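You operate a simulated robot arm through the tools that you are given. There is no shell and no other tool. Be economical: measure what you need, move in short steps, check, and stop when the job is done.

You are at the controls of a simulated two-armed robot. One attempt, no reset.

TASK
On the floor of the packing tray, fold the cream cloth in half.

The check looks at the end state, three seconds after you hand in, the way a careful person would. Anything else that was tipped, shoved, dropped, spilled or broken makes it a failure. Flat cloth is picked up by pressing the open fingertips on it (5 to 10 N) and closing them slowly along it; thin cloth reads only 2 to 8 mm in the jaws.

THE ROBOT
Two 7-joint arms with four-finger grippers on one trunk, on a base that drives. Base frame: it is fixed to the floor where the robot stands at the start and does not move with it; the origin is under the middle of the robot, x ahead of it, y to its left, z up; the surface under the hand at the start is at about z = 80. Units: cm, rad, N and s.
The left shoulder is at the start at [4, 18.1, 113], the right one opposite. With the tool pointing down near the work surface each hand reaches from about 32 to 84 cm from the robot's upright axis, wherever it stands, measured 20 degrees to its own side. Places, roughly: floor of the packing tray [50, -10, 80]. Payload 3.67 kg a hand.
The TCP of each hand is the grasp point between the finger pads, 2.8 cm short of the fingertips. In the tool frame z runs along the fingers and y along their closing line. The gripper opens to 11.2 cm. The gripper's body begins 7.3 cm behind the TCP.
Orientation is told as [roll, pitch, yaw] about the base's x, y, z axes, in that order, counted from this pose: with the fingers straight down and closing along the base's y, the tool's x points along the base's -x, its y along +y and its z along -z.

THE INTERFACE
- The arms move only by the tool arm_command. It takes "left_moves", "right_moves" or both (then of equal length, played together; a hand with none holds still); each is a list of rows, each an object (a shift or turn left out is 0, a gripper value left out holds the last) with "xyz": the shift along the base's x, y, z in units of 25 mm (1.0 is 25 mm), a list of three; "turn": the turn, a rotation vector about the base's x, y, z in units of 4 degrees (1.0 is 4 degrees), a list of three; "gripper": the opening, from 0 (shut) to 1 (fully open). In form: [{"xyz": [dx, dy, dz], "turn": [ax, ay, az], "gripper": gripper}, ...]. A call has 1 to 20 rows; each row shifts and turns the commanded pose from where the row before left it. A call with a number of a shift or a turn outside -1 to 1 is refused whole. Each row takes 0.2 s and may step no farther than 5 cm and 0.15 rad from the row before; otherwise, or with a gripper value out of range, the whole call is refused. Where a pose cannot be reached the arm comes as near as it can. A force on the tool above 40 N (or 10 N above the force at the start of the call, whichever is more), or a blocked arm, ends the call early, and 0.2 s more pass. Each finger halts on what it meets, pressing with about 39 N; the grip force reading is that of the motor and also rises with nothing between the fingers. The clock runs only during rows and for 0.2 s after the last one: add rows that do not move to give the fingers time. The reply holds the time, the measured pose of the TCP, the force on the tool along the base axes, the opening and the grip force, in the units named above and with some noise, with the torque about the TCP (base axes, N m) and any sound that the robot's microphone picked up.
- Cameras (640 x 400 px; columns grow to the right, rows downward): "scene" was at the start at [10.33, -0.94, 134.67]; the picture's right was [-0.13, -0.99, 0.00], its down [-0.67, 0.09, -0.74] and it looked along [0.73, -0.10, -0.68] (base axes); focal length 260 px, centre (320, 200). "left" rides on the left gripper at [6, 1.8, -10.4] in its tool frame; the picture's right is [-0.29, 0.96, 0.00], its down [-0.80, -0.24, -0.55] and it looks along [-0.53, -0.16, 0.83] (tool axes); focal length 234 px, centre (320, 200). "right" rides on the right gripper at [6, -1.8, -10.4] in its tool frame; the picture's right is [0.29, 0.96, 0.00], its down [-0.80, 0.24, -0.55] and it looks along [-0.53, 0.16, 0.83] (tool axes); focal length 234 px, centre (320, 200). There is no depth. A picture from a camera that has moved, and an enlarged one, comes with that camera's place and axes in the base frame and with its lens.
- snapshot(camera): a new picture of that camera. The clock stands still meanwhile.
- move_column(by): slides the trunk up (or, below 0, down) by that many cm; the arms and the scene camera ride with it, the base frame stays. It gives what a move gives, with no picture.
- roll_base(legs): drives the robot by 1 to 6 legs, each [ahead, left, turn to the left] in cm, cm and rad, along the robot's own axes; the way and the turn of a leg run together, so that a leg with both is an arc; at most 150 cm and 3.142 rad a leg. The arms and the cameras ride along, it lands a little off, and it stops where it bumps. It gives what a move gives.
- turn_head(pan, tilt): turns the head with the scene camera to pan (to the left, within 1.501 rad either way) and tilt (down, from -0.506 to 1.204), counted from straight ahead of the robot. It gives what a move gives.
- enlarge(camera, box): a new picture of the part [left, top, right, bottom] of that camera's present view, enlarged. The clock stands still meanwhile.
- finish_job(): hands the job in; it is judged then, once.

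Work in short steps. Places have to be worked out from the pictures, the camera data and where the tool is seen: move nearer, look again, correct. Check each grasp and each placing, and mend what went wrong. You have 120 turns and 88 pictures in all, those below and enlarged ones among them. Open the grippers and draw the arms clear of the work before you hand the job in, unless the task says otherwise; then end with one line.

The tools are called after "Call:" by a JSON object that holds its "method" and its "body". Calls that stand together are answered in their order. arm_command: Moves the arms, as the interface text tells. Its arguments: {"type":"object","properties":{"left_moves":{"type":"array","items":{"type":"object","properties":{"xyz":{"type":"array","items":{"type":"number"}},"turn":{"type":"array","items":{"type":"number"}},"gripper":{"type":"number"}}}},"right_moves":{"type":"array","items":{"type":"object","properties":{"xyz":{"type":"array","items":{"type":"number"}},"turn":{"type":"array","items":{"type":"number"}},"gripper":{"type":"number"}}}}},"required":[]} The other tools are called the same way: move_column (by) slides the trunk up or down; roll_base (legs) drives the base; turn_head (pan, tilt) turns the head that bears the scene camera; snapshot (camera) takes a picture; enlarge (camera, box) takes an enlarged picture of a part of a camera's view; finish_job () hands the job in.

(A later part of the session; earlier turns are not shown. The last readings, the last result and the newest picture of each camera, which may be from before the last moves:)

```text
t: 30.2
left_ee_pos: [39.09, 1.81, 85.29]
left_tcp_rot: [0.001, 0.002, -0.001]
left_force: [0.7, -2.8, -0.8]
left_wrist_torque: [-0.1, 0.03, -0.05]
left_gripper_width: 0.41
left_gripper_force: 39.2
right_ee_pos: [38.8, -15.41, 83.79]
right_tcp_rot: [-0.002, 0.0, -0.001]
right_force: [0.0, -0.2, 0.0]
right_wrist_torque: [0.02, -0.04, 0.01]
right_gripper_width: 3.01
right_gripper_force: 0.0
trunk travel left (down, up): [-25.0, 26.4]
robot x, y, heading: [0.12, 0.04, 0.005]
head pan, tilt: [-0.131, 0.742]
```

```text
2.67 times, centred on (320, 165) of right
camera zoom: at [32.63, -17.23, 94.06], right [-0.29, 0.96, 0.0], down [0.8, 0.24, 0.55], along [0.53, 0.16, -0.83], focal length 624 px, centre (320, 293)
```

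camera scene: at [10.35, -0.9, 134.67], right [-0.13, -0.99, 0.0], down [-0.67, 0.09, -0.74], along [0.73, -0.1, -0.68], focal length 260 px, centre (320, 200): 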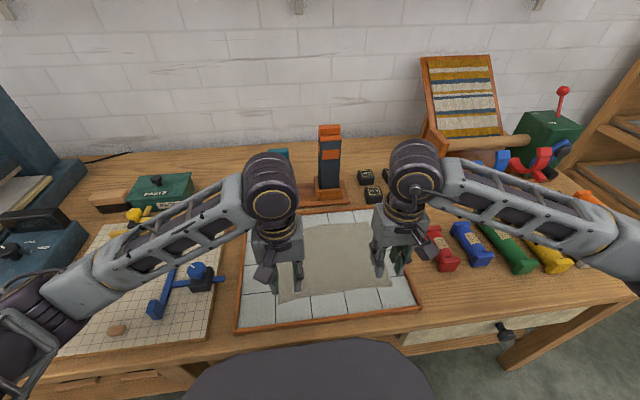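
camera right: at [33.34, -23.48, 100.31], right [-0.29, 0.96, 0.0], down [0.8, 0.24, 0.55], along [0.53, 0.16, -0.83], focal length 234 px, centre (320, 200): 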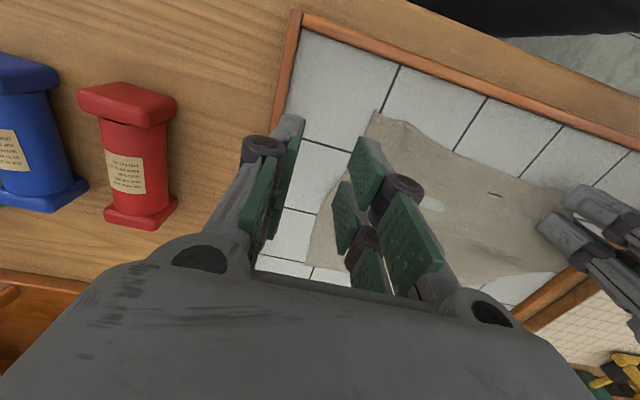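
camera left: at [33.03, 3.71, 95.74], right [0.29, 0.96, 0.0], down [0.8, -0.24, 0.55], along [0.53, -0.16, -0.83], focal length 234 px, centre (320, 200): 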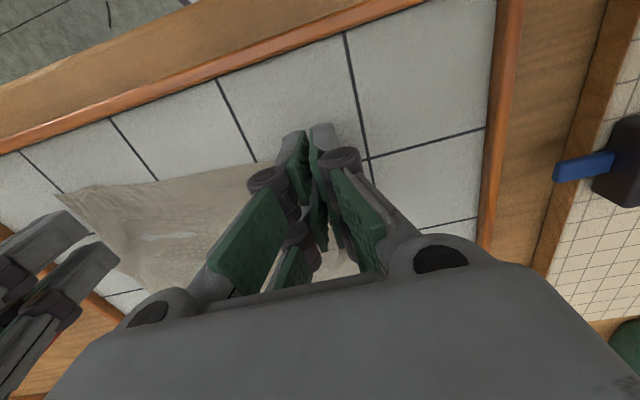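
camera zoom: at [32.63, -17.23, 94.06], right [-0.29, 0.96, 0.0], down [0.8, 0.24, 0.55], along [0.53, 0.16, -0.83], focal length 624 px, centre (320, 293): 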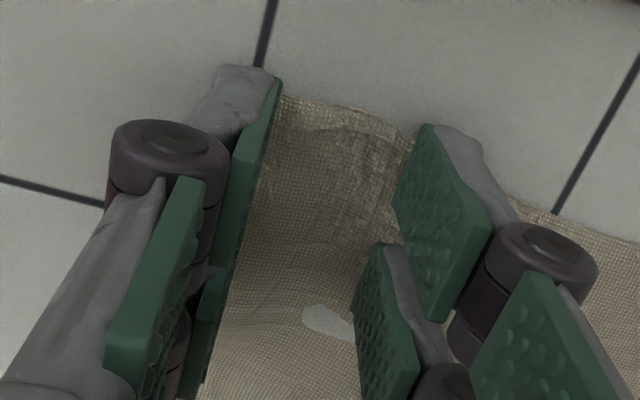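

I shift in another 0.6 cm so the outer finger stands on cloth, then press.

Call:
{"method": "arm_command", "body": {"right_moves": [{"xyz": [0.16, 0.26, 0]}, {}, {"xyz": [0, 0, -0.08]}, {"xyz": [0, 0, -0.05]}, {}, {}]}}

```text
t: 31.6
left_ee_pos: [38.92, 1.94, 85.45]
left_tcp_rot: [-0.002, -0.001, -0.001]
left_force: [-0.8, 1.9, 2.5]
left_wrist_torque: [0.14, -0.04, 0.02]
left_gripper_width: 0.17
left_gripper_force: 38.7
right_ee_pos: [39.19, -14.51, 83.62]
right_tcp_rot: [-0.001, -0.007, -0.002]
right_force: [0.6, -2.8, 34.3]
right_wrist_torque: [-0.49, 0.27, 0.11]
right_gripper_width: 3.03
right_gripper_force: 4.9
trunk travel left (down, up): [-25.0, 26.4]
robot x, y, heading: [0.14, 0.28, 0.0]
head pan, tilt: [-0.131, 0.742]
```

It presses at 34 N, so I ease off and close most of the way.

Call:
{"method": "arm_command", "body": {"right_moves": [{"xyz": [0, 0, 0.04], "gripper": 0.25}, {"gripper": 0.22}, {"gripper": 0.19}, {"gripper": 0.16}, {"gripper": 0.13}, {}]}}

Call:
{"method": "enlarge", "body": {"camera": "right", "box": [200, 90, 440, 240]}}

```text
t: 33.0
left_ee_pos: [38.89, 1.77, 85.34]
left_tcp_rot: [-0.002, 0.0, -0.001]
left_force: [-3.2, 6.8, -2.8]
left_wrist_torque: [0.03, 0.18, -0.01]
left_gripper_width: 0.28
left_gripper_force: 35.6
right_ee_pos: [39.04, -14.53, 83.51]
right_tcp_rot: [0.0, -0.001, 0.0]
right_force: [-0.7, 3.0, 23.7]
right_wrist_torque: [0.14, 0.16, 0.02]
right_gripper_width: 1.32
right_gripper_force: 0.1
trunk travel left (down, up): [-25.0, 26.4]
robot x, y, heading: [-0.17, 0.33, -0.0]
head pan, tilt: [-0.131, 0.742]
```

```text
2.67 times, centred on (320, 165) of right
camera zoom: at [32.97, -16.36, 93.91], right [-0.29, 0.96, 0.0], down [0.8, 0.24, 0.56], along [0.53, 0.16, -0.83], focal length 624 px, centre (320, 293)
```

zoom: 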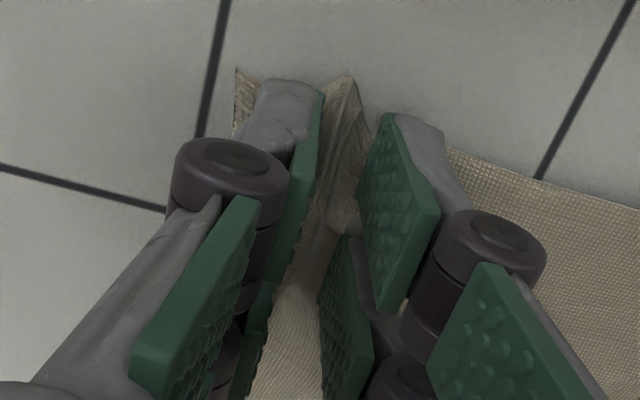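

There's a fine ridge between the pads. I close further with a feed of about 0.5 mm per row to hold the force.

Call:
{"method": "arm_command", "body": {"right_moves": [{"xyz": [0, 0, -0.01], "gripper": 0.11}, {"xyz": [0, 0, -0.015], "gripper": 0.09}, {"xyz": [0, 0, -0.015], "gripper": 0.07}]}}

```text
t: 33.8
left_ee_pos: [39.0, 1.87, 85.43]
left_tcp_rot: [-0.003, 0.0, 0.0]
left_force: [-1.1, -4.2, -0.6]
left_wrist_torque: [-0.07, 0.01, 0.06]
left_gripper_width: 0.24
left_gripper_force: 40.7
right_ee_pos: [39.09, -14.58, 83.55]
right_tcp_rot: [0.0, -0.005, -0.002]
right_force: [-2.0, 2.2, 38.2]
right_wrist_torque: [0.05, 0.36, -0.05]
right_gripper_width: 0.62
right_gripper_force: 0.1
trunk travel left (down, up): [-25.0, 26.4]
robot x, y, heading: [0.07, 0.23, 0.002]
head pan, tilt: [-0.131, 0.742]
```

It holds 38 N at 6 mm, so I close the rest without feed.

Call:
{"method": "arm_command", "body": {"right_moves": [{"gripper": 0.0}, {}, {}]}}

Call:
{"method": "enlarge", "body": {"camera": "right", "box": [200, 90, 440, 240]}}

```text
t: 34.6
left_ee_pos: [38.84, 1.89, 85.52]
left_tcp_rot: [-0.002, 0.0, 0.0]
left_force: [0.3, -10.1, 1.0]
left_wrist_torque: [-0.25, -0.1, 0.02]
left_gripper_width: 0.29
left_gripper_force: 39.9
right_ee_pos: [38.98, -14.6, 83.55]
right_tcp_rot: [-0.001, -0.002, 0.0]
right_force: [0.3, 6.3, 25.5]
right_wrist_torque: [-0.12, 0.13, -0.02]
right_gripper_width: 0.35
right_gripper_force: 36.4
trunk travel left (down, up): [-25.0, 26.4]
robot x, y, heading: [0.28, 0.18, -0.001]
head pan, tilt: [-0.131, 0.742]
```

```text
2.67 times, centred on (320, 165) of right
camera zoom: at [32.93, -16.33, 93.8], right [-0.29, 0.96, 0.0], down [0.8, 0.24, 0.56], along [0.53, 0.16, -0.83], focal length 624 px, centre (320, 293)
```

zoom: 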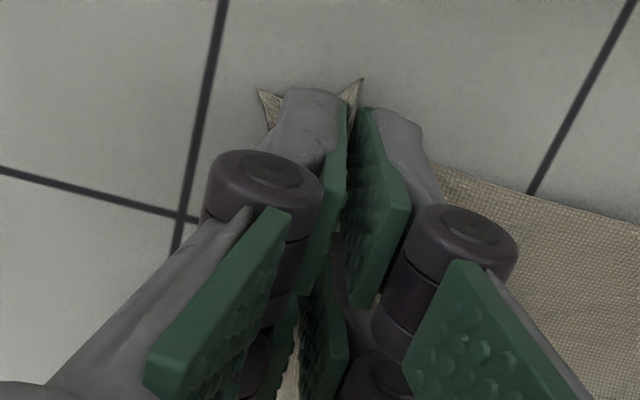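

The right hand now holds (3.5 mm). I lift both hands a few cm, keeping their spacing, and look.

Call:
{"method": "arm_command", "body": {"left_moves": [{"xyz": [0, 0, 0]}, {"xyz": [0, 0, 0]}, {"xyz": [0, 0, 0.7]}, {"xyz": [0, 0, 0.7]}, {}], "right_moves": [{"xyz": [0, 0, 0.4]}, {"xyz": [0, 0, 0.4]}, {"xyz": [0, 0, 0.7]}, {"xyz": [0, 0, 0.7]}, {}]}}

Call:
{"method": "snapshot", "body": {"camera": "right"}}

Call:
{"method": "snapshot", "body": {"camera": "left"}}

Call:
{"method": "snapshot", "body": {"camera": "scene"}}

```text
t: 35.8
left_ee_pos: [39.09, 1.71, 89.19]
left_tcp_rot: [0.0, 0.001, 0.001]
left_force: [1.1, -6.5, -0.3]
left_wrist_torque: [-0.25, 0.01, 0.06]
left_gripper_width: 0.29
left_gripper_force: 41.4
right_ee_pos: [39.15, -14.56, 88.96]
right_tcp_rot: [-0.001, 0.0, 0.0]
right_force: [-0.9, 5.9, -1.1]
right_wrist_torque: [0.11, 0.04, 0.02]
right_gripper_width: 0.29
right_gripper_force: 39.9
trunk travel left (down, up): [-25.0, 26.4]
robot x, y, heading: [-0.01, 0.2, 0.002]
head pan, tilt: [-0.131, 0.742]
```

```text
54 pictures are left
camera right: at [33.09, -16.36, 99.21], right [-0.29, 0.96, 0.0], down [0.8, 0.24, 0.55], along [0.53, 0.16, -0.83], focal length 234 px, centre (320, 200)
```

right: 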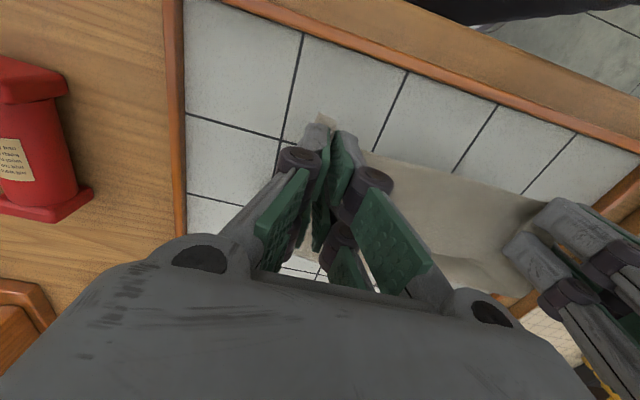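

```text
53 pictures are left
camera left: at [33.14, 3.64, 99.41], right [0.29, 0.96, 0.0], down [0.8, -0.24, 0.55], along [0.53, -0.16, -0.83], focal length 234 px, centre (320, 200)
```

left: 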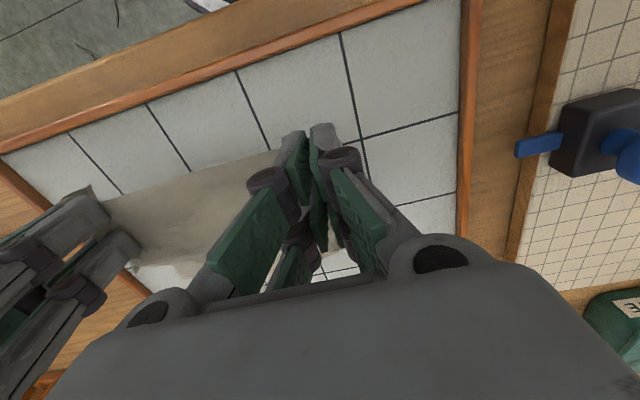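

```text
52 pictures are left
camera scene: at [10.34, -0.94, 134.66], right [-0.13, -0.99, 0.0], down [-0.67, 0.09, -0.74], along [0.73, -0.1, -0.68], focal length 260 px, centre (320, 200)
```

scene: 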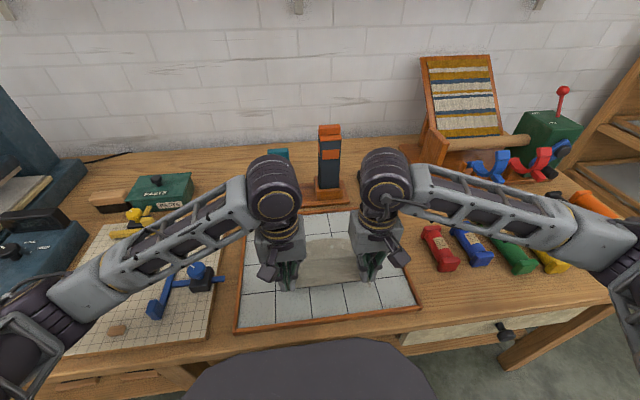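

Both corners are held with the edge taut between them. I check where the far edge of the cloth lies.

Call:
{"method": "enlarge", "body": {"camera": "scene", "box": [230, 200, 430, 325]}}

```text
3.20 times, centred on (330, 262) of scene
camera zoom: at [10.34, -0.94, 134.66], right [-0.13, -0.99, 0.0], down [-0.67, 0.09, -0.74], along [0.73, -0.1, -0.68], focal length 831 px, centre (288, 0)
```

zoom: 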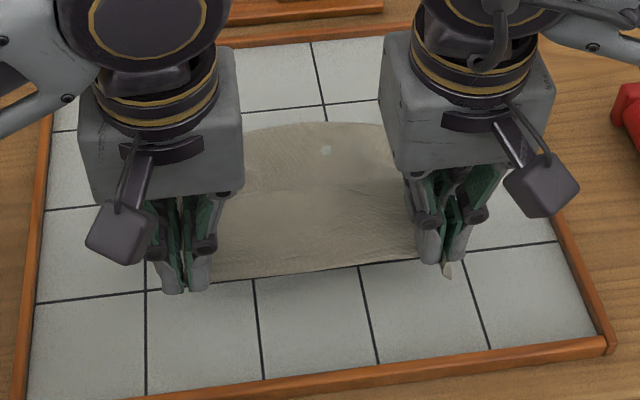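

The far edge seems to be at about x ≈ 54 in the middle. I begin the fold by moving both hands forward on a low arc, then check whether the far half stays put.

Call:
{"method": "arm_command", "body": {"left_moves": [{"xyz": [0.5, 0, 0.2]}, {"xyz": [0.6, 0, 0.1]}, {"xyz": [0.6, 0, 0]}, {"xyz": [0.6, 0, 0]}, {"xyz": [0.6, 0, 0]}, {}], "right_moves": [{"xyz": [0.5, 0, 0.2]}, {"xyz": [0.6, 0, 0.1]}, {"xyz": [0.6, 0, 0]}, {"xyz": [0.6, 0, 0]}, {"xyz": [0.6, 0, 0]}, {}]}}

Call:
{"method": "snapshot", "body": {"camera": "right"}}

Call:
{"method": "snapshot", "body": {"camera": "left"}}

Call:
{"method": "enlarge", "body": {"camera": "scene", "box": [230, 200, 430, 325]}}

```text
t: 37.2
left_ee_pos: [46.41, 1.83, 89.8]
left_tcp_rot: [-0.002, 0.001, -0.001]
left_force: [1.0, -13.5, -0.5]
left_wrist_torque: [-0.36, -0.02, 0.09]
left_gripper_width: 0.29
left_gripper_force: 38.4
right_ee_pos: [46.34, -14.76, 89.71]
right_tcp_rot: [0.0, -0.002, -0.001]
right_force: [0.0, 14.0, -1.2]
right_wrist_torque: [0.19, 0.01, 0.01]
right_gripper_width: 0.3
right_gripper_force: 39.7
trunk travel left (down, up): [-25.0, 26.4]
robot x, y, heading: [-0.36, 0.15, 0.002]
head pan, tilt: [-0.131, 0.742]
```

```text
50 pictures are left
camera right: at [40.29, -16.5, 100.01], right [-0.29, 0.96, 0.0], down [0.8, 0.24, 0.56], along [0.53, 0.16, -0.83], focal length 234 px, centre (320, 200)
```

right: 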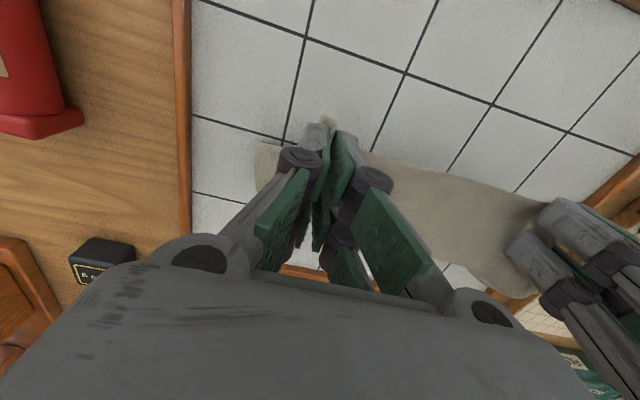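

```text
49 pictures are left
camera left: at [40.37, 3.77, 100.12], right [0.29, 0.96, 0.0], down [0.8, -0.24, 0.55], along [0.53, -0.16, -0.83], focal length 234 px, centre (320, 200)
```

left: 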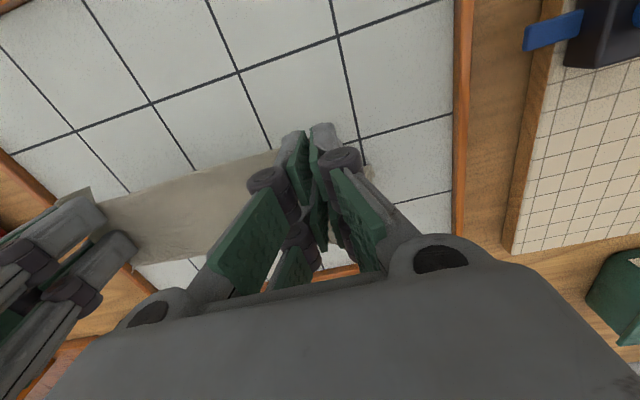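

```text
3.20 times, centred on (330, 262) of scene
camera zoom: at [10.28, -0.93, 134.67], right [-0.13, -0.99, 0.0], down [-0.67, 0.09, -0.74], along [0.73, -0.1, -0.68], focal length 831 px, centre (288, 0)
```

zoom: 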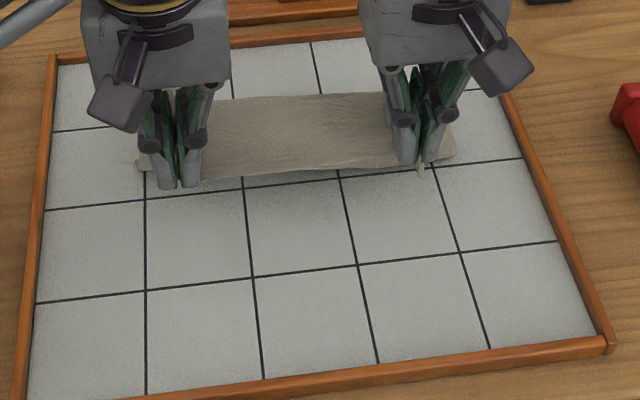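

I need a clearer look at how the cloth hangs, so I enlarge the strip around the hands.

Call:
{"method": "enlarge", "body": {"camera": "scene", "box": [265, 220, 385, 265]}}

Call:
{"method": "enlarge", "body": {"camera": "right", "box": [180, 100, 580, 350]}}

```text
5.33 times, centred on (325, 242) of scene
camera zoom: at [10.28, -0.93, 134.67], right [-0.13, -0.99, 0.0], down [-0.67, 0.09, -0.74], along [0.73, -0.1, -0.68], focal length 1386 px, centre (293, -27)
```

zoom: 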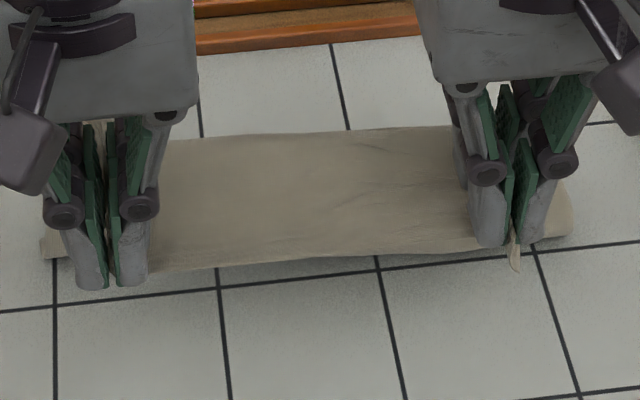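

```text
1.60 times, centred on (380, 225) of right
camera zoom: at [40.29, -16.5, 100.01], right [-0.29, 0.96, 0.0], down [0.8, 0.24, 0.56], along [0.53, 0.16, -0.83], focal length 375 px, centre (224, 160)
```

zoom: 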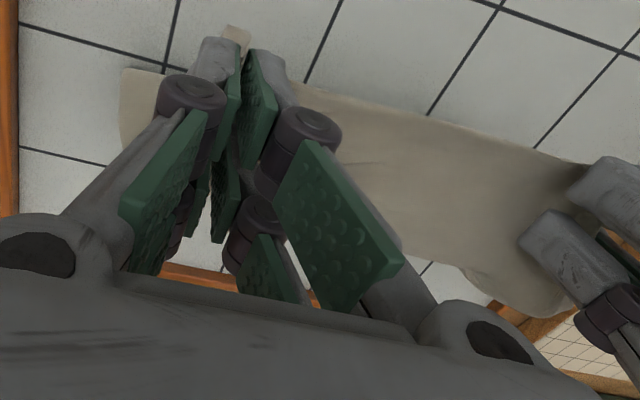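

Reading it carefully, the sheet hangs from the hands to the floor at x ≈ 49, and the far part lies flat to x ≈ 56.5. I continue forward with the hands and see whether the bottom layer stays.

Call:
{"method": "arm_command", "body": {"left_moves": [{"xyz": [0.5, 0, -0.1]}, {"xyz": [0.5, 0, -0.1]}, {"xyz": [0.5, 0, -0.1]}, {"xyz": [0.5, 0, -0.1]}, {}], "right_moves": [{"xyz": [0.5, 0, -0.1]}, {"xyz": [0.5, 0, -0.1]}, {"xyz": [0.5, 0, -0.1]}, {"xyz": [0.5, 0, -0.1]}, {}]}}

Call:
{"method": "snapshot", "body": {"camera": "right"}}

Call:
{"method": "enlarge", "body": {"camera": "scene", "box": [240, 195, 420, 310]}}

```text
t: 38.4
left_ee_pos: [51.47, 1.75, 88.49]
left_tcp_rot: [-0.001, 0.001, 0.0]
left_force: [-0.4, -6.8, 0.0]
left_wrist_torque: [-0.22, -0.01, 0.08]
left_gripper_width: 0.21
left_gripper_force: 37.1
right_ee_pos: [51.56, -14.63, 88.59]
right_tcp_rot: [-0.003, 0.0, 0.001]
right_force: [-0.2, 7.7, 1.1]
right_wrist_torque: [0.3, 0.02, 0.02]
right_gripper_width: 0.26
right_gripper_force: 36.8
trunk travel left (down, up): [-25.0, 26.4]
robot x, y, heading: [0.4, 0.11, -0.001]
head pan, tilt: [-0.131, 0.742]
```

```text
45 pictures are left
camera right: at [45.4, -16.38, 98.87], right [-0.29, 0.96, 0.0], down [0.8, 0.24, 0.55], along [0.53, 0.16, -0.83], focal length 234 px, centre (320, 200)
```

right: 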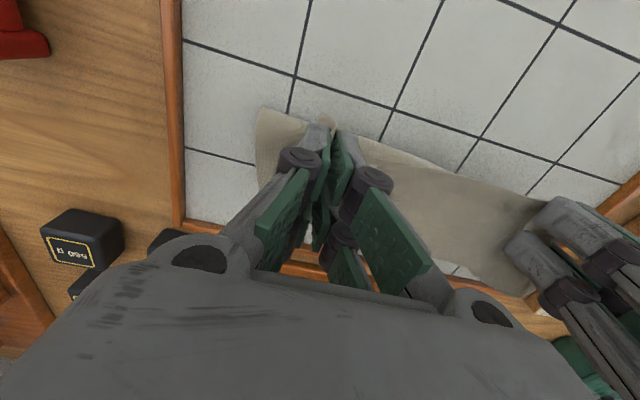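

```text
3.48 times, centred on (330, 252) of scene
camera zoom: at [10.27, -0.93, 134.67], right [-0.13, -0.99, 0.0], down [-0.67, 0.09, -0.74], along [0.73, -0.1, -0.68], focal length 904 px, centre (285, 17)
```

zoom: 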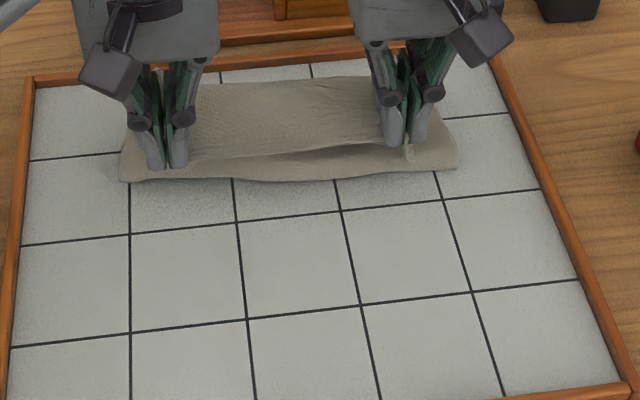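

It is unclear whether the bend lies at the near side or the sheet has rolled under in front. I look closely from both wrists.

Call:
{"method": "enlarge", "body": {"camera": "right", "box": [220, 90, 540, 290]}}

Call:
{"method": "enlarge", "body": {"camera": "left", "box": [80, 90, 400, 290]}}

Call:
{"method": "enlarge", "body": {"camera": "scene", "box": [270, 205, 380, 255]}}

```text
2.00 times, centred on (380, 190) of right
camera zoom: at [45.4, -16.38, 98.87], right [-0.29, 0.96, 0.0], down [0.8, 0.24, 0.55], along [0.53, 0.16, -0.83], focal length 468 px, centre (200, 220)
```

zoom: 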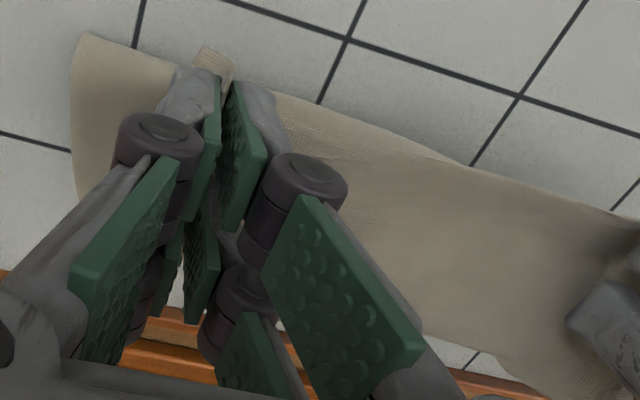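

```text
2.00 times, centred on (240, 190) of left
camera zoom: at [45.42, 3.63, 98.96], right [0.29, 0.96, 0.0], down [0.8, -0.24, 0.55], along [0.53, -0.16, -0.83], focal length 468 px, centre (480, 220)
```

zoom: 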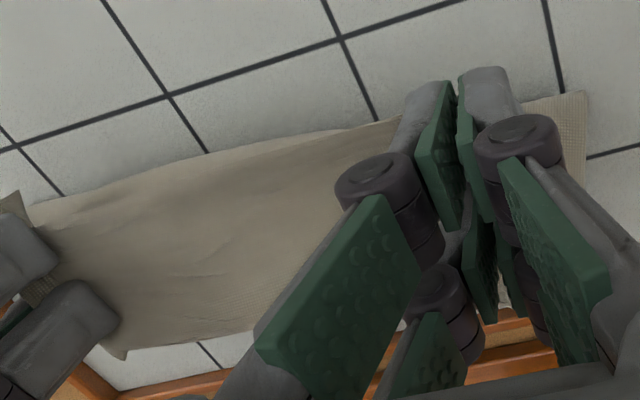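

```text
5.82 times, centred on (325, 230) of scene
camera zoom: at [10.27, -0.93, 134.67], right [-0.13, -0.99, 0.0], down [-0.67, 0.09, -0.74], along [0.73, -0.1, -0.68], focal length 1512 px, centre (291, 26)
```

zoom: 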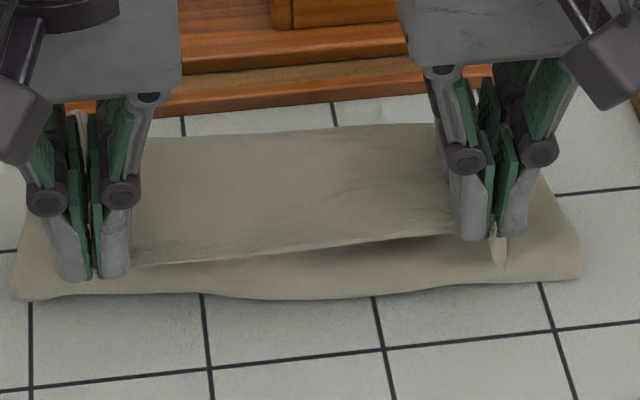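

There is a shadow under the upper edge, and the lower layer shows a hemmed corner at left. That suggests the far half has rolled under with the bend at the front. I raise the hands 5 cm to look beneath and decide.

Call:
{"method": "arm_command", "body": {"left_moves": [{"xyz": [0, 0, 0.7]}, {"xyz": [0, 0, 0.7]}, {"xyz": [0, 0, 0.7]}, {}], "right_moves": [{"xyz": [0, 0, 0.7]}, {"xyz": [0, 0, 0.7]}, {"xyz": [0, 0, 0.7]}, {}]}}

Call:
{"method": "enlarge", "body": {"camera": "scene", "box": [250, 180, 410, 280]}}

Call:
{"method": "enlarge", "body": {"camera": "left", "box": [80, 90, 480, 340]}}

```text
t: 39.4
left_ee_pos: [51.3, 1.89, 93.99]
left_tcp_rot: [0.0, 0.002, -0.001]
left_force: [0.6, -6.0, 2.2]
left_wrist_torque: [-0.18, -0.03, 0.09]
left_gripper_width: 0.16
left_gripper_force: 38.8
right_ee_pos: [51.37, -14.45, 93.85]
right_tcp_rot: [0.001, -0.001, 0.001]
right_force: [0.5, 6.2, -1.7]
right_wrist_torque: [0.19, 0.05, 0.06]
right_gripper_width: 0.15
right_gripper_force: 38.2
trunk travel left (down, up): [-25.0, 26.4]
robot x, y, heading: [0.2, -0.14, -0.001]
head pan, tilt: [-0.131, 0.742]
```

```text
4.00 times, centred on (330, 230) of scene
camera zoom: at [10.34, -0.94, 134.66], right [-0.13, -0.99, 0.0], down [-0.67, 0.09, -0.74], along [0.73, -0.1, -0.68], focal length 1039 px, centre (280, 80)
```

zoom: 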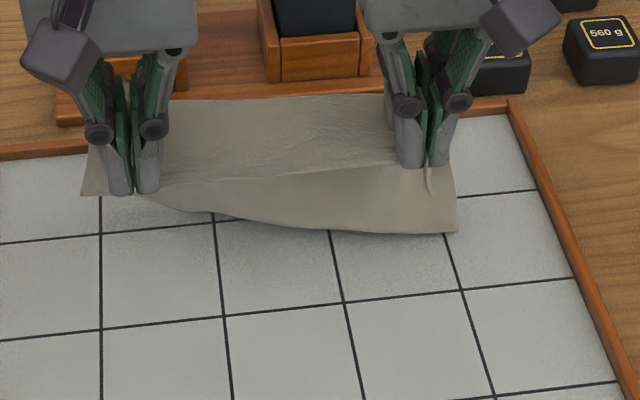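

```text
1.60 times, centred on (280, 215) of left
camera zoom: at [45.43, 3.69, 104.32], right [0.29, 0.96, 0.0], down [0.8, -0.24, 0.55], along [0.53, -0.16, -0.83], focal length 375 px, centre (384, 176)
```

zoom: 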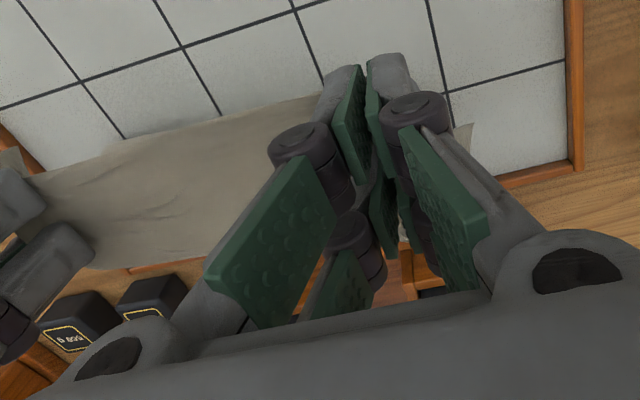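

Now it's clear: the sheet hangs in front of the hands and the original far edge is tucked under, toward me, so the bend faces front. I'll lift until it hangs free, move back toward the robot and lay it anew in a controlled way.

Call:
{"method": "arm_command", "body": {"left_moves": [{"xyz": [-0.1, 0, 1]}, {"xyz": [-0.4, 0, 1]}, {"xyz": [-0.8, 0, 1]}, {"xyz": [-0.8, 0, 1]}, {"xyz": [-0.8, 0, 0.4]}, {}, {}, {}], "right_moves": [{"xyz": [-0.1, 0, 1]}, {"xyz": [-0.4, 0, 1]}, {"xyz": [-0.8, 0, 1]}, {"xyz": [-0.8, 0, 1]}, {"xyz": [-0.8, 0, 0.4]}, {}, {}, {}]}}

Call:
{"method": "snapshot", "body": {"camera": "scene"}}

Call:
{"method": "snapshot", "body": {"camera": "right"}}

```text
t: 41.2
left_ee_pos: [44.31, 1.97, 104.71]
left_tcp_rot: [-0.003, 0.001, 0.001]
left_force: [-0.1, -19.6, -0.5]
left_wrist_torque: [-0.47, 0.0, 0.08]
left_gripper_width: 0.28
left_gripper_force: 39.6
right_ee_pos: [44.02, -14.69, 104.8]
right_tcp_rot: [0.001, -0.001, 0.001]
right_force: [0.4, 19.1, -2.0]
right_wrist_torque: [0.4, 0.01, -0.03]
right_gripper_width: 0.31
right_gripper_force: 41.2
trunk travel left (down, up): [-25.0, 26.4]
robot x, y, heading: [0.47, -0.0, 0.0]
head pan, tilt: [-0.131, 0.742]
```

```text
38 pictures are left
camera scene: at [10.33, -0.94, 134.67], right [-0.13, -0.99, 0.0], down [-0.67, 0.09, -0.74], along [0.73, -0.1, -0.68], focal length 260 px, centre (320, 200)
```

scene: 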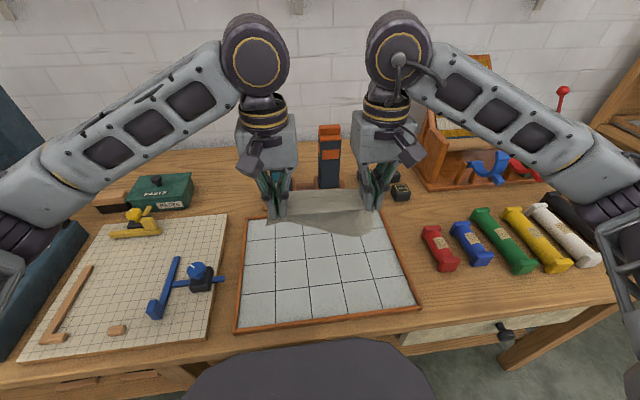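

```text
37 pictures are left
camera right: at [37.88, -16.5, 115.17], right [-0.29, 0.96, 0.0], down [0.8, 0.24, 0.55], along [0.53, 0.16, -0.83], focal length 234 px, centre (320, 200)
```

right: 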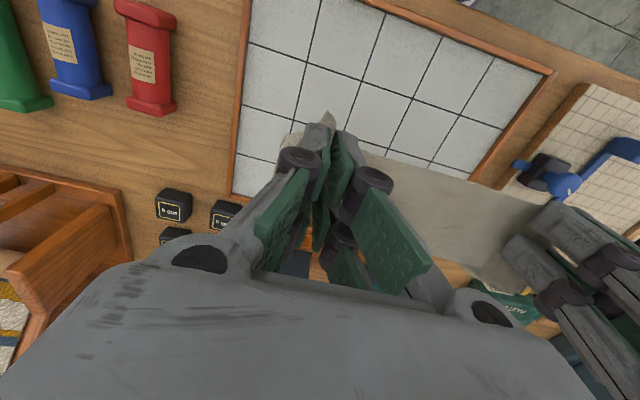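

The cloth hangs freely, with its lower edge a little forward and curling under. I relieve the sideways tension by bringing the hands 4 mm closer, move back 2 cm and lower until the lower edge touches.

Call:
{"method": "arm_command", "body": {"left_moves": [{"xyz": [-0.4, -0.08, -0.4]}, {"xyz": [-0.5, 0, -0.8]}, {"xyz": [0, 0, -0.8]}, {"xyz": [0, 0, -0.8]}, {}, {}], "right_moves": [{"xyz": [-0.4, 0.08, -0.4]}, {"xyz": [-0.5, 0, -0.8]}, {"xyz": [0, 0, -0.8]}, {"xyz": [0, 0, -0.8]}, {}, {}]}}

Call:
{"method": "enlarge", "body": {"camera": "scene", "box": [230, 180, 430, 305]}}

```text
t: 42.6
left_ee_pos: [41.68, 1.69, 97.92]
left_tcp_rot: [-0.001, 0.002, 0.002]
left_force: [-0.3, -2.5, 0.5]
left_wrist_torque: [-0.05, -0.02, 0.0]
left_gripper_width: 0.2
left_gripper_force: 35.7
right_ee_pos: [41.8, -14.5, 97.89]
right_tcp_rot: [-0.002, 0.001, 0.0]
right_force: [-0.4, 4.8, -5.4]
right_wrist_torque: [0.15, 0.04, -0.06]
right_gripper_width: 0.3
right_gripper_force: 33.8
trunk travel left (down, up): [-25.0, 26.4]
robot x, y, heading: [0.26, -0.04, -0.005]
head pan, tilt: [-0.131, 0.742]
```

```text
3.20 times, centred on (330, 242) of scene
camera zoom: at [10.33, -0.93, 134.67], right [-0.13, -0.99, 0.0], down [-0.67, 0.09, -0.74], along [0.73, -0.1, -0.68], focal length 831 px, centre (288, 64)
```

zoom: 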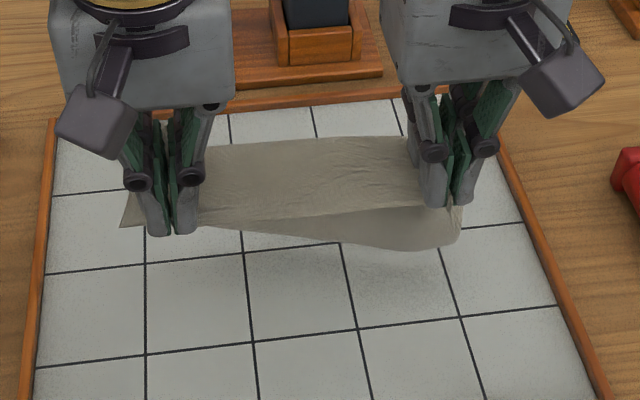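

The lower right corner touches the floor at about x ≈ 47. I continue lowering straight down to let the lower half lay under.

Call:
{"method": "arm_command", "body": {"left_moves": [{"xyz": [0.2, 0, -0.6]}, {"xyz": [0.2, 0, -0.6]}, {"xyz": [0.2, 0, -0.6]}, {"xyz": [0.2, 0, -0.6]}, {"xyz": [0.2, 0, -0.6]}, {}, {}], "right_moves": [{"xyz": [0.2, 0, -0.6]}, {"xyz": [0.2, 0, -0.6]}, {"xyz": [0.2, 0, -0.6]}, {"xyz": [0.2, 0, -0.6]}, {"xyz": [0.2, 0, -0.6]}, {}, {}]}}

Call:
{"method": "enlarge", "body": {"camera": "scene", "box": [230, 180, 430, 305]}}

```text
t: 44.2
left_ee_pos: [44.36, 1.58, 90.37]
left_tcp_rot: [0.0, 0.002, 0.001]
left_force: [-0.3, -1.0, 1.2]
left_wrist_torque: [-0.01, -0.01, 0.04]
left_gripper_width: 0.15
left_gripper_force: 36.9
right_ee_pos: [44.41, -14.33, 90.3]
right_tcp_rot: [0.0, -0.001, 0.0]
right_force: [0.7, -0.5, -1.5]
right_wrist_torque: [-0.06, 0.07, 0.01]
right_gripper_width: 0.41
right_gripper_force: 39.1
trunk travel left (down, up): [-25.0, 26.4]
robot x, y, heading: [0.0, -0.03, 0.0]
head pan, tilt: [-0.131, 0.742]
```

```text
3.20 times, centred on (330, 242) of scene
camera zoom: at [10.33, -0.95, 134.67], right [-0.13, -0.99, 0.0], down [-0.67, 0.09, -0.74], along [0.73, -0.1, -0.68], focal length 831 px, centre (288, 64)
```

zoom: 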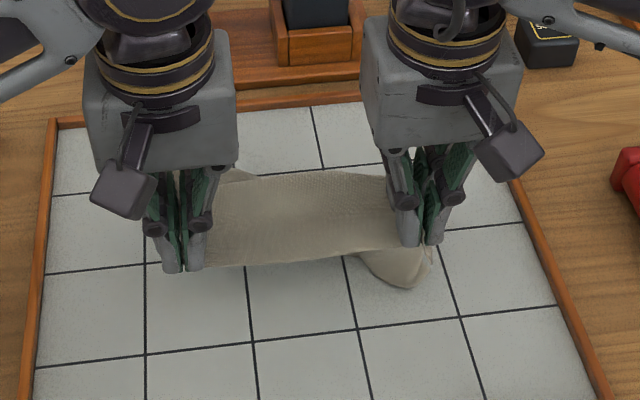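

The lower half is skewed under. I'll lift it to hang again, move forward, and lay the cloth flat by lowering while drawing back toward the robot. That straightens it for another try.

Call:
{"method": "arm_command", "body": {"left_moves": [{"xyz": [0, 0, 1]}, {"xyz": [0.3, 0, 1]}, {"xyz": [0.6, 0, 1]}, {"xyz": [0.8, 0, 1]}, {"xyz": [0.8, 0, 1]}, {"xyz": [0.3, 0, 0.6]}, {}, {}, {}, {}], "right_moves": [{"xyz": [0, 0, 1]}, {"xyz": [0.3, 0, 1]}, {"xyz": [0.6, 0, 1]}, {"xyz": [0.8, 0, 1]}, {"xyz": [0.8, 0, 1]}, {"xyz": [0.3, 0, 0.6]}, {}, {}, {}, {}]}}

Call:
{"method": "snapshot", "body": {"camera": "scene"}}

```text
t: 46.4
left_ee_pos: [51.45, 1.65, 104.46]
left_tcp_rot: [0.0, -0.002, 0.0]
left_force: [-0.5, -14.1, 0.8]
left_wrist_torque: [-0.13, -0.05, -0.26]
left_gripper_width: 0.15
left_gripper_force: 35.5
right_ee_pos: [51.35, -14.34, 104.55]
right_tcp_rot: [0.0, 0.0, 0.001]
right_force: [0.6, 0.4, -5.3]
right_wrist_torque: [-0.01, -0.01, 0.01]
right_gripper_width: 0.34
right_gripper_force: 34.0
trunk travel left (down, up): [-25.0, 26.4]
robot x, y, heading: [0.04, 0.1, -0.003]
head pan, tilt: [-0.131, 0.742]
```

```text
34 pictures are left
camera scene: at [10.28, -0.92, 134.68], right [-0.13, -0.99, 0.0], down [-0.67, 0.09, -0.74], along [0.73, -0.1, -0.68], focal length 260 px, centre (320, 200)
```

scene: 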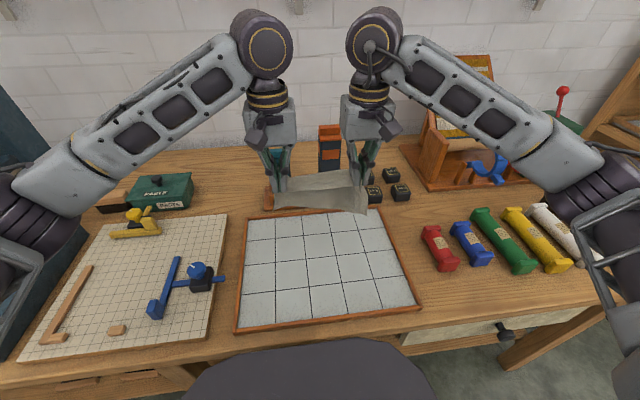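

It hangs clear. I lay it by lowering and drawing back together.

Call:
{"method": "arm_command", "body": {"left_moves": [{"xyz": [0, 0, -0.8]}, {"xyz": [-0.3, 0, -0.8]}, {"xyz": [-0.7, 0, -0.75]}, {"xyz": [-0.7, 0, -0.75]}, {"xyz": [-0.7, 0, -0.75]}, {"xyz": [-0.7, 0, -0.75]}, {"xyz": [-0.7, 0, -0.75]}, {"xyz": [-0.7, 0, -0.75]}, {"xyz": [-0.7, 0, -0.75]}, {"xyz": [-0.7, 0, -0.6]}, {}], "right_moves": [{"xyz": [0, 0, -0.8]}, {"xyz": [-0.3, 0, -0.8]}, {"xyz": [-0.7, 0, -0.75]}, {"xyz": [-0.7, 0, -0.75]}, {"xyz": [-0.7, 0, -0.75]}, {"xyz": [-0.7, 0, -0.75]}, {"xyz": [-0.7, 0, -0.75]}, {"xyz": [-0.7, 0, -0.75]}, {"xyz": [-0.7, 0, -0.75]}, {"xyz": [-0.7, 0, -0.6]}, {}]}}

Call:
{"method": "enlarge", "body": {"camera": "scene", "box": [220, 190, 440, 327]}}

```text
t: 48.8
left_ee_pos: [36.73, 1.45, 85.8]
left_tcp_rot: [-0.001, 0.002, 0.0]
left_force: [1.1, 2.0, 2.7]
left_wrist_torque: [0.23, 0.02, 0.15]
left_gripper_width: 0.15
left_gripper_force: 36.8
right_ee_pos: [36.79, -14.28, 85.72]
right_tcp_rot: [0.0, -0.001, 0.001]
right_force: [0.4, 0.5, 2.3]
right_wrist_torque: [-0.02, -0.02, -0.04]
right_gripper_width: 0.36
right_gripper_force: 37.0
trunk travel left (down, up): [-25.0, 26.4]
robot x, y, heading: [-0.32, 0.05, -0.0]
head pan, tilt: [-0.131, 0.742]
```

```text
2.91 times, centred on (330, 258) of scene
camera zoom: at [10.34, -0.94, 134.67], right [-0.13, -0.99, 0.0], down [-0.67, 0.09, -0.74], along [0.73, -0.1, -0.68], focal length 756 px, centre (291, 30)
```

zoom: 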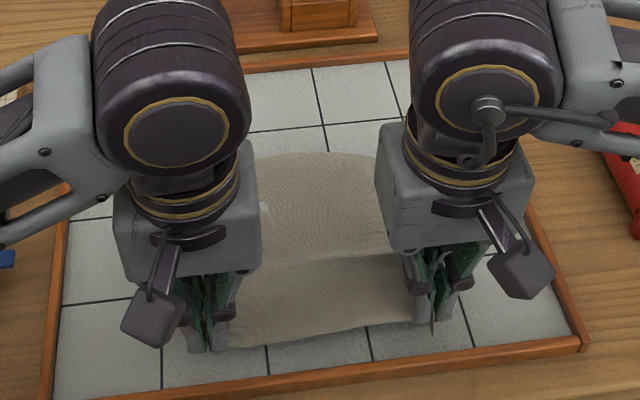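

The cloth is laid straight again, with its far edge at x ≈ 52 and near edge at ≈ 35.5. The first pass made a tidy fold with the bend at the front, so I repeat the same motion from here.

Call:
{"method": "arm_command", "body": {"left_moves": [{"xyz": [0, 0, 0.7]}, {"xyz": [0, 0, 0.6]}, {}, {"xyz": [0.5, 0, 0.2]}, {"xyz": [0.6, 0, 0.1]}, {"xyz": [0.6, 0, 0]}, {"xyz": [0.6, 0, 0]}, {"xyz": [0.6, 0, 0]}, {}, {"xyz": [0.5, 0, -0.1]}, {"xyz": [0.5, 0, -0.1]}, {"xyz": [0.5, 0, -0.1]}, {"xyz": [0.5, 0, -0.1]}, {}], "right_moves": [{"xyz": [0, 0, 0.7]}, {"xyz": [0, 0, 0.6]}, {}, {"xyz": [0.5, 0, 0.2]}, {"xyz": [0.6, 0, 0.1]}, {"xyz": [0.6, 0, 0]}, {"xyz": [0.6, 0, 0]}, {"xyz": [0.6, 0, 0]}, {}, {"xyz": [0.5, 0, -0.1]}, {"xyz": [0.5, 0, -0.1]}, {"xyz": [0.5, 0, -0.1]}, {"xyz": [0.5, 0, -0.1]}, {}]}}

Call:
{"method": "enlarge", "body": {"camera": "scene", "box": [230, 190, 430, 315]}}

```text
t: 51.8
left_ee_pos: [48.87, 1.75, 88.65]
left_tcp_rot: [-0.004, 0.001, 0.0]
left_force: [-0.1, -5.7, -0.1]
left_wrist_torque: [-0.14, -0.03, 0.07]
left_gripper_width: 0.19
left_gripper_force: 35.9
right_ee_pos: [48.68, -14.58, 88.8]
right_tcp_rot: [0.0, 0.0, 0.0]
right_force: [-0.1, 3.6, -0.5]
right_wrist_torque: [0.13, 0.0, -0.04]
right_gripper_width: 0.31
right_gripper_force: 40.9
trunk travel left (down, up): [-25.0, 26.4]
robot x, y, heading: [0.38, -0.16, -0.001]
head pan, tilt: [-0.131, 0.742]
```

```text
3.20 times, centred on (330, 252) of scene
camera zoom: at [10.27, -0.92, 134.67], right [-0.13, -0.99, 0.0], down [-0.67, 0.09, -0.74], along [0.73, -0.1, -0.68], focal length 831 px, centre (288, 32)
```

zoom: 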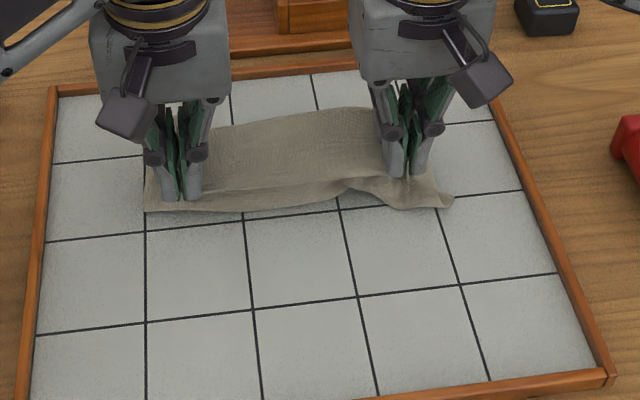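

A similar fold formed. I zoom in to see which edge lies on the floor.

Call:
{"method": "enlarge", "body": {"camera": "scene", "box": [265, 215, 385, 265]}}

Call:
{"method": "enlarge", "body": {"camera": "left", "box": [80, 80, 480, 330]}}

Call:
{"method": "enlarge", "body": {"camera": "right", "box": [180, 80, 580, 330]}}

```text
5.33 times, centred on (325, 240) of scene
camera zoom: at [10.27, -0.92, 134.67], right [-0.13, -0.99, 0.0], down [-0.67, 0.09, -0.74], along [0.73, -0.1, -0.68], focal length 1386 px, centre (293, -13)
```

zoom: 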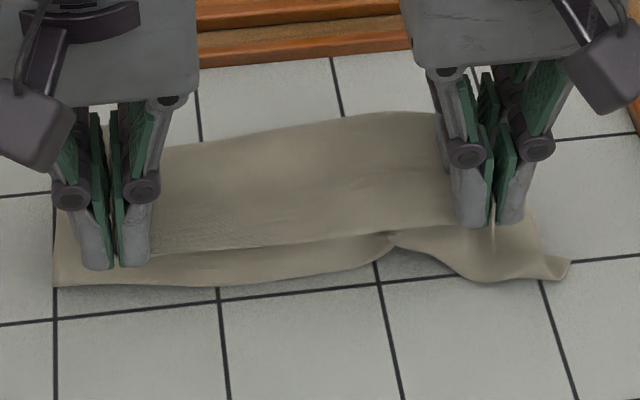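

```text
1.60 times, centred on (280, 205) of left
camera zoom: at [42.78, 3.61, 99.01], right [0.29, 0.96, 0.0], down [0.8, -0.24, 0.55], along [0.53, -0.16, -0.83], focal length 375 px, centre (384, 192)
```

zoom: 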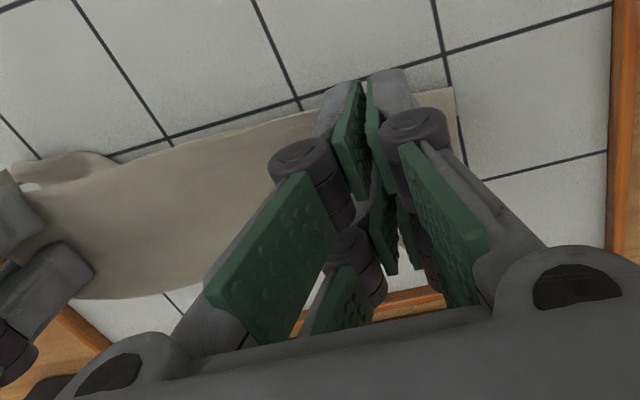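

```text
1.60 times, centred on (380, 205) of right
camera zoom: at [42.68, -16.32, 99.11], right [-0.29, 0.96, 0.0], down [0.8, 0.24, 0.55], along [0.53, 0.16, -0.83], focal length 375 px, centre (224, 192)
```

zoom: 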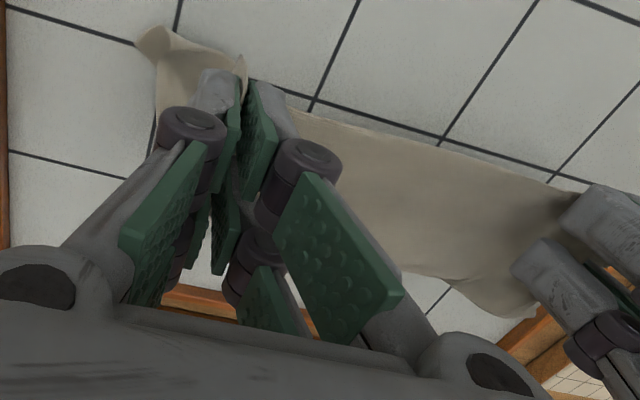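

The lower layer's free edge lies at x ≈ 47–49.5 and the bend faces front, with a slight curl at its right corner. I lower the upper edge onto it.

Call:
{"method": "arm_command", "body": {"left_moves": [{"xyz": [0.1, 0, -0.4]}, {"xyz": [0.1, 0, -0.4]}, {"xyz": [0.1, 0, -0.4]}, {"xyz": [0, 0, -0.4]}, {"xyz": [0, 0, -0.2]}, {}], "right_moves": [{"xyz": [0, 0, -0.4]}, {"xyz": [0, 0, -0.4]}, {"xyz": [0, 0, -0.4]}, {"xyz": [0, 0, -0.4]}, {"xyz": [0, 0, -0.25]}, {}]}}

Call:
{"method": "enlarge", "body": {"camera": "scene", "box": [255, 205, 395, 285]}}

```text
t: 53.2
left_ee_pos: [49.69, 1.61, 84.21]
left_tcp_rot: [-0.002, 0.0, 0.001]
left_force: [-0.3, -0.5, -1.4]
left_wrist_torque: [0.02, 0.0, 0.01]
left_gripper_width: 0.32
left_gripper_force: 42.1
right_ee_pos: [48.78, -14.43, 84.03]
right_tcp_rot: [-0.001, 0.0, 0.001]
right_force: [-0.2, -0.6, 3.4]
right_wrist_torque: [-0.01, -0.1, -0.02]
right_gripper_width: 0.21
right_gripper_force: 39.4
trunk travel left (down, up): [-25.0, 26.4]
robot x, y, heading: [0.24, -0.13, -0.0]
head pan, tilt: [-0.131, 0.742]
```

```text
4.57 times, centred on (325, 245) of scene
camera zoom: at [10.3, -0.94, 134.67], right [-0.13, -0.99, 0.0], down [-0.67, 0.09, -0.74], along [0.73, -0.1, -0.68], focal length 1188 px, centre (297, -6)
```

zoom: 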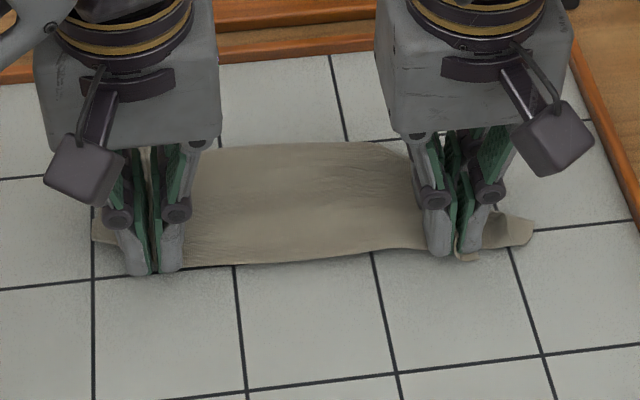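

The two edges lie about together. I press very lightly and open the fingers slowly to release and spread the gathers, then rise and look.

Call:
{"method": "arm_command", "body": {"left_moves": [{"xyz": [0, 0, -0.1]}, {"gripper": 0.05}, {"gripper": 0.1}, {"gripper": 0.15}, {"gripper": 0.2}, {}, {"xyz": [0, 0, 0.3]}, {"xyz": [0, 0, 0.8]}, {"xyz": [0, 0.5, 1]}, {"xyz": [0, 1, 1]}, {"xyz": [-0.3, 1, 1]}, {"xyz": [-0.5, 1, 1]}, {"xyz": [-0.5, 1, 0.5]}, {"xyz": [0, 1, 0]}], "right_moves": [{"xyz": [0, 0, -0.05]}, {"gripper": 0.05}, {"gripper": 0.1}, {"gripper": 0.15}, {"gripper": 0.2}, {}, {"xyz": [0, 0, 0.3]}, {"xyz": [0, 0, 0.8]}, {"xyz": [0, -0.5, 1]}, {"xyz": [0, -1, 1]}, {"xyz": [-0.3, -1, 1]}, {"xyz": [-0.5, -1, 1]}, {"xyz": [-0.5, -1, 0.5]}, {"xyz": [0, -1, 0]}]}}

Call:
{"method": "enlarge", "body": {"camera": "scene", "box": [220, 190, 430, 320]}}

```text
t: 56.2
left_ee_pos: [46.35, 15.57, 98.2]
left_tcp_rot: [0.002, 0.003, 0.001]
left_force: [-0.3, 1.0, 0.1]
left_wrist_torque: [-0.03, -0.02, 0.01]
left_gripper_width: 2.22
left_gripper_force: 0.1
right_ee_pos: [45.44, -28.17, 98.17]
right_tcp_rot: [-0.001, 0.001, -0.001]
right_force: [-0.2, -0.4, 0.0]
right_wrist_torque: [0.01, -0.02, 0.02]
right_gripper_width: 2.24
right_gripper_force: 0.0
trunk travel left (down, up): [-25.0, 26.4]
robot x, y, heading: [-0.26, -0.03, 0.003]
head pan, tilt: [-0.131, 0.742]
```

```text
3.05 times, centred on (325, 255) of scene
camera zoom: at [10.3, -0.92, 134.67], right [-0.13, -0.99, 0.0], down [-0.67, 0.09, -0.74], along [0.73, -0.1, -0.68], focal length 792 px, centre (305, 32)
```

zoom: 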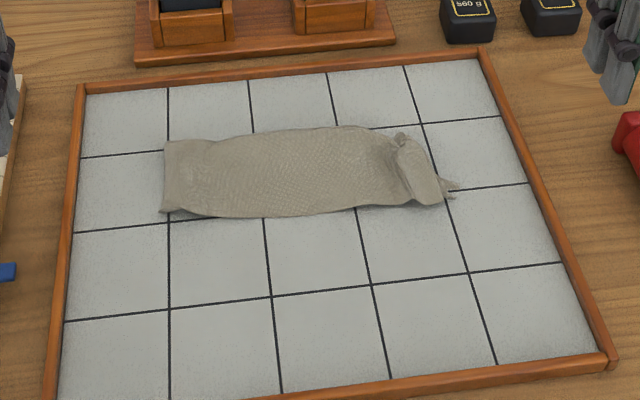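

That's nearly a clean half-fold. The left end is tidy, but the right end has a gathered flap, so I zoom in on it.

Call:
{"method": "enlarge", "body": {"camera": "scene", "box": [325, 222, 385, 264]}}

Call:
{"method": "snapshot", "body": {"camera": "right"}}

```text
9.52 times, centred on (355, 243) of scene
camera zoom: at [10.3, -0.92, 134.67], right [-0.13, -0.99, 0.0], down [-0.67, 0.09, -0.74], along [0.73, -0.1, -0.68], focal length 2474 px, centre (-13, -210)
```

zoom: 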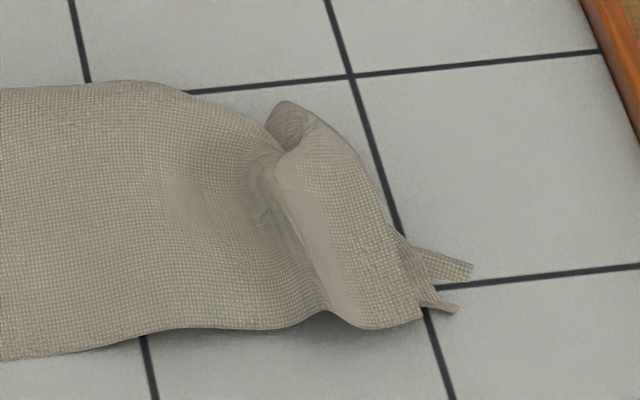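

```text
25 pictures are left
camera right: at [39.39, -30.09, 108.43], right [-0.29, 0.96, 0.0], down [0.8, 0.24, 0.55], along [0.53, 0.16, -0.83], focal length 234 px, centre (320, 200)
```

right: 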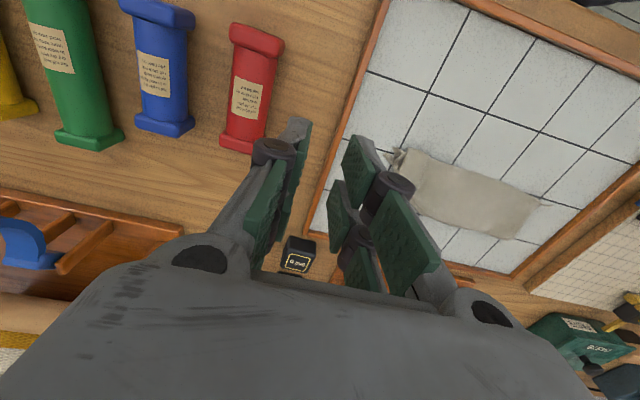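

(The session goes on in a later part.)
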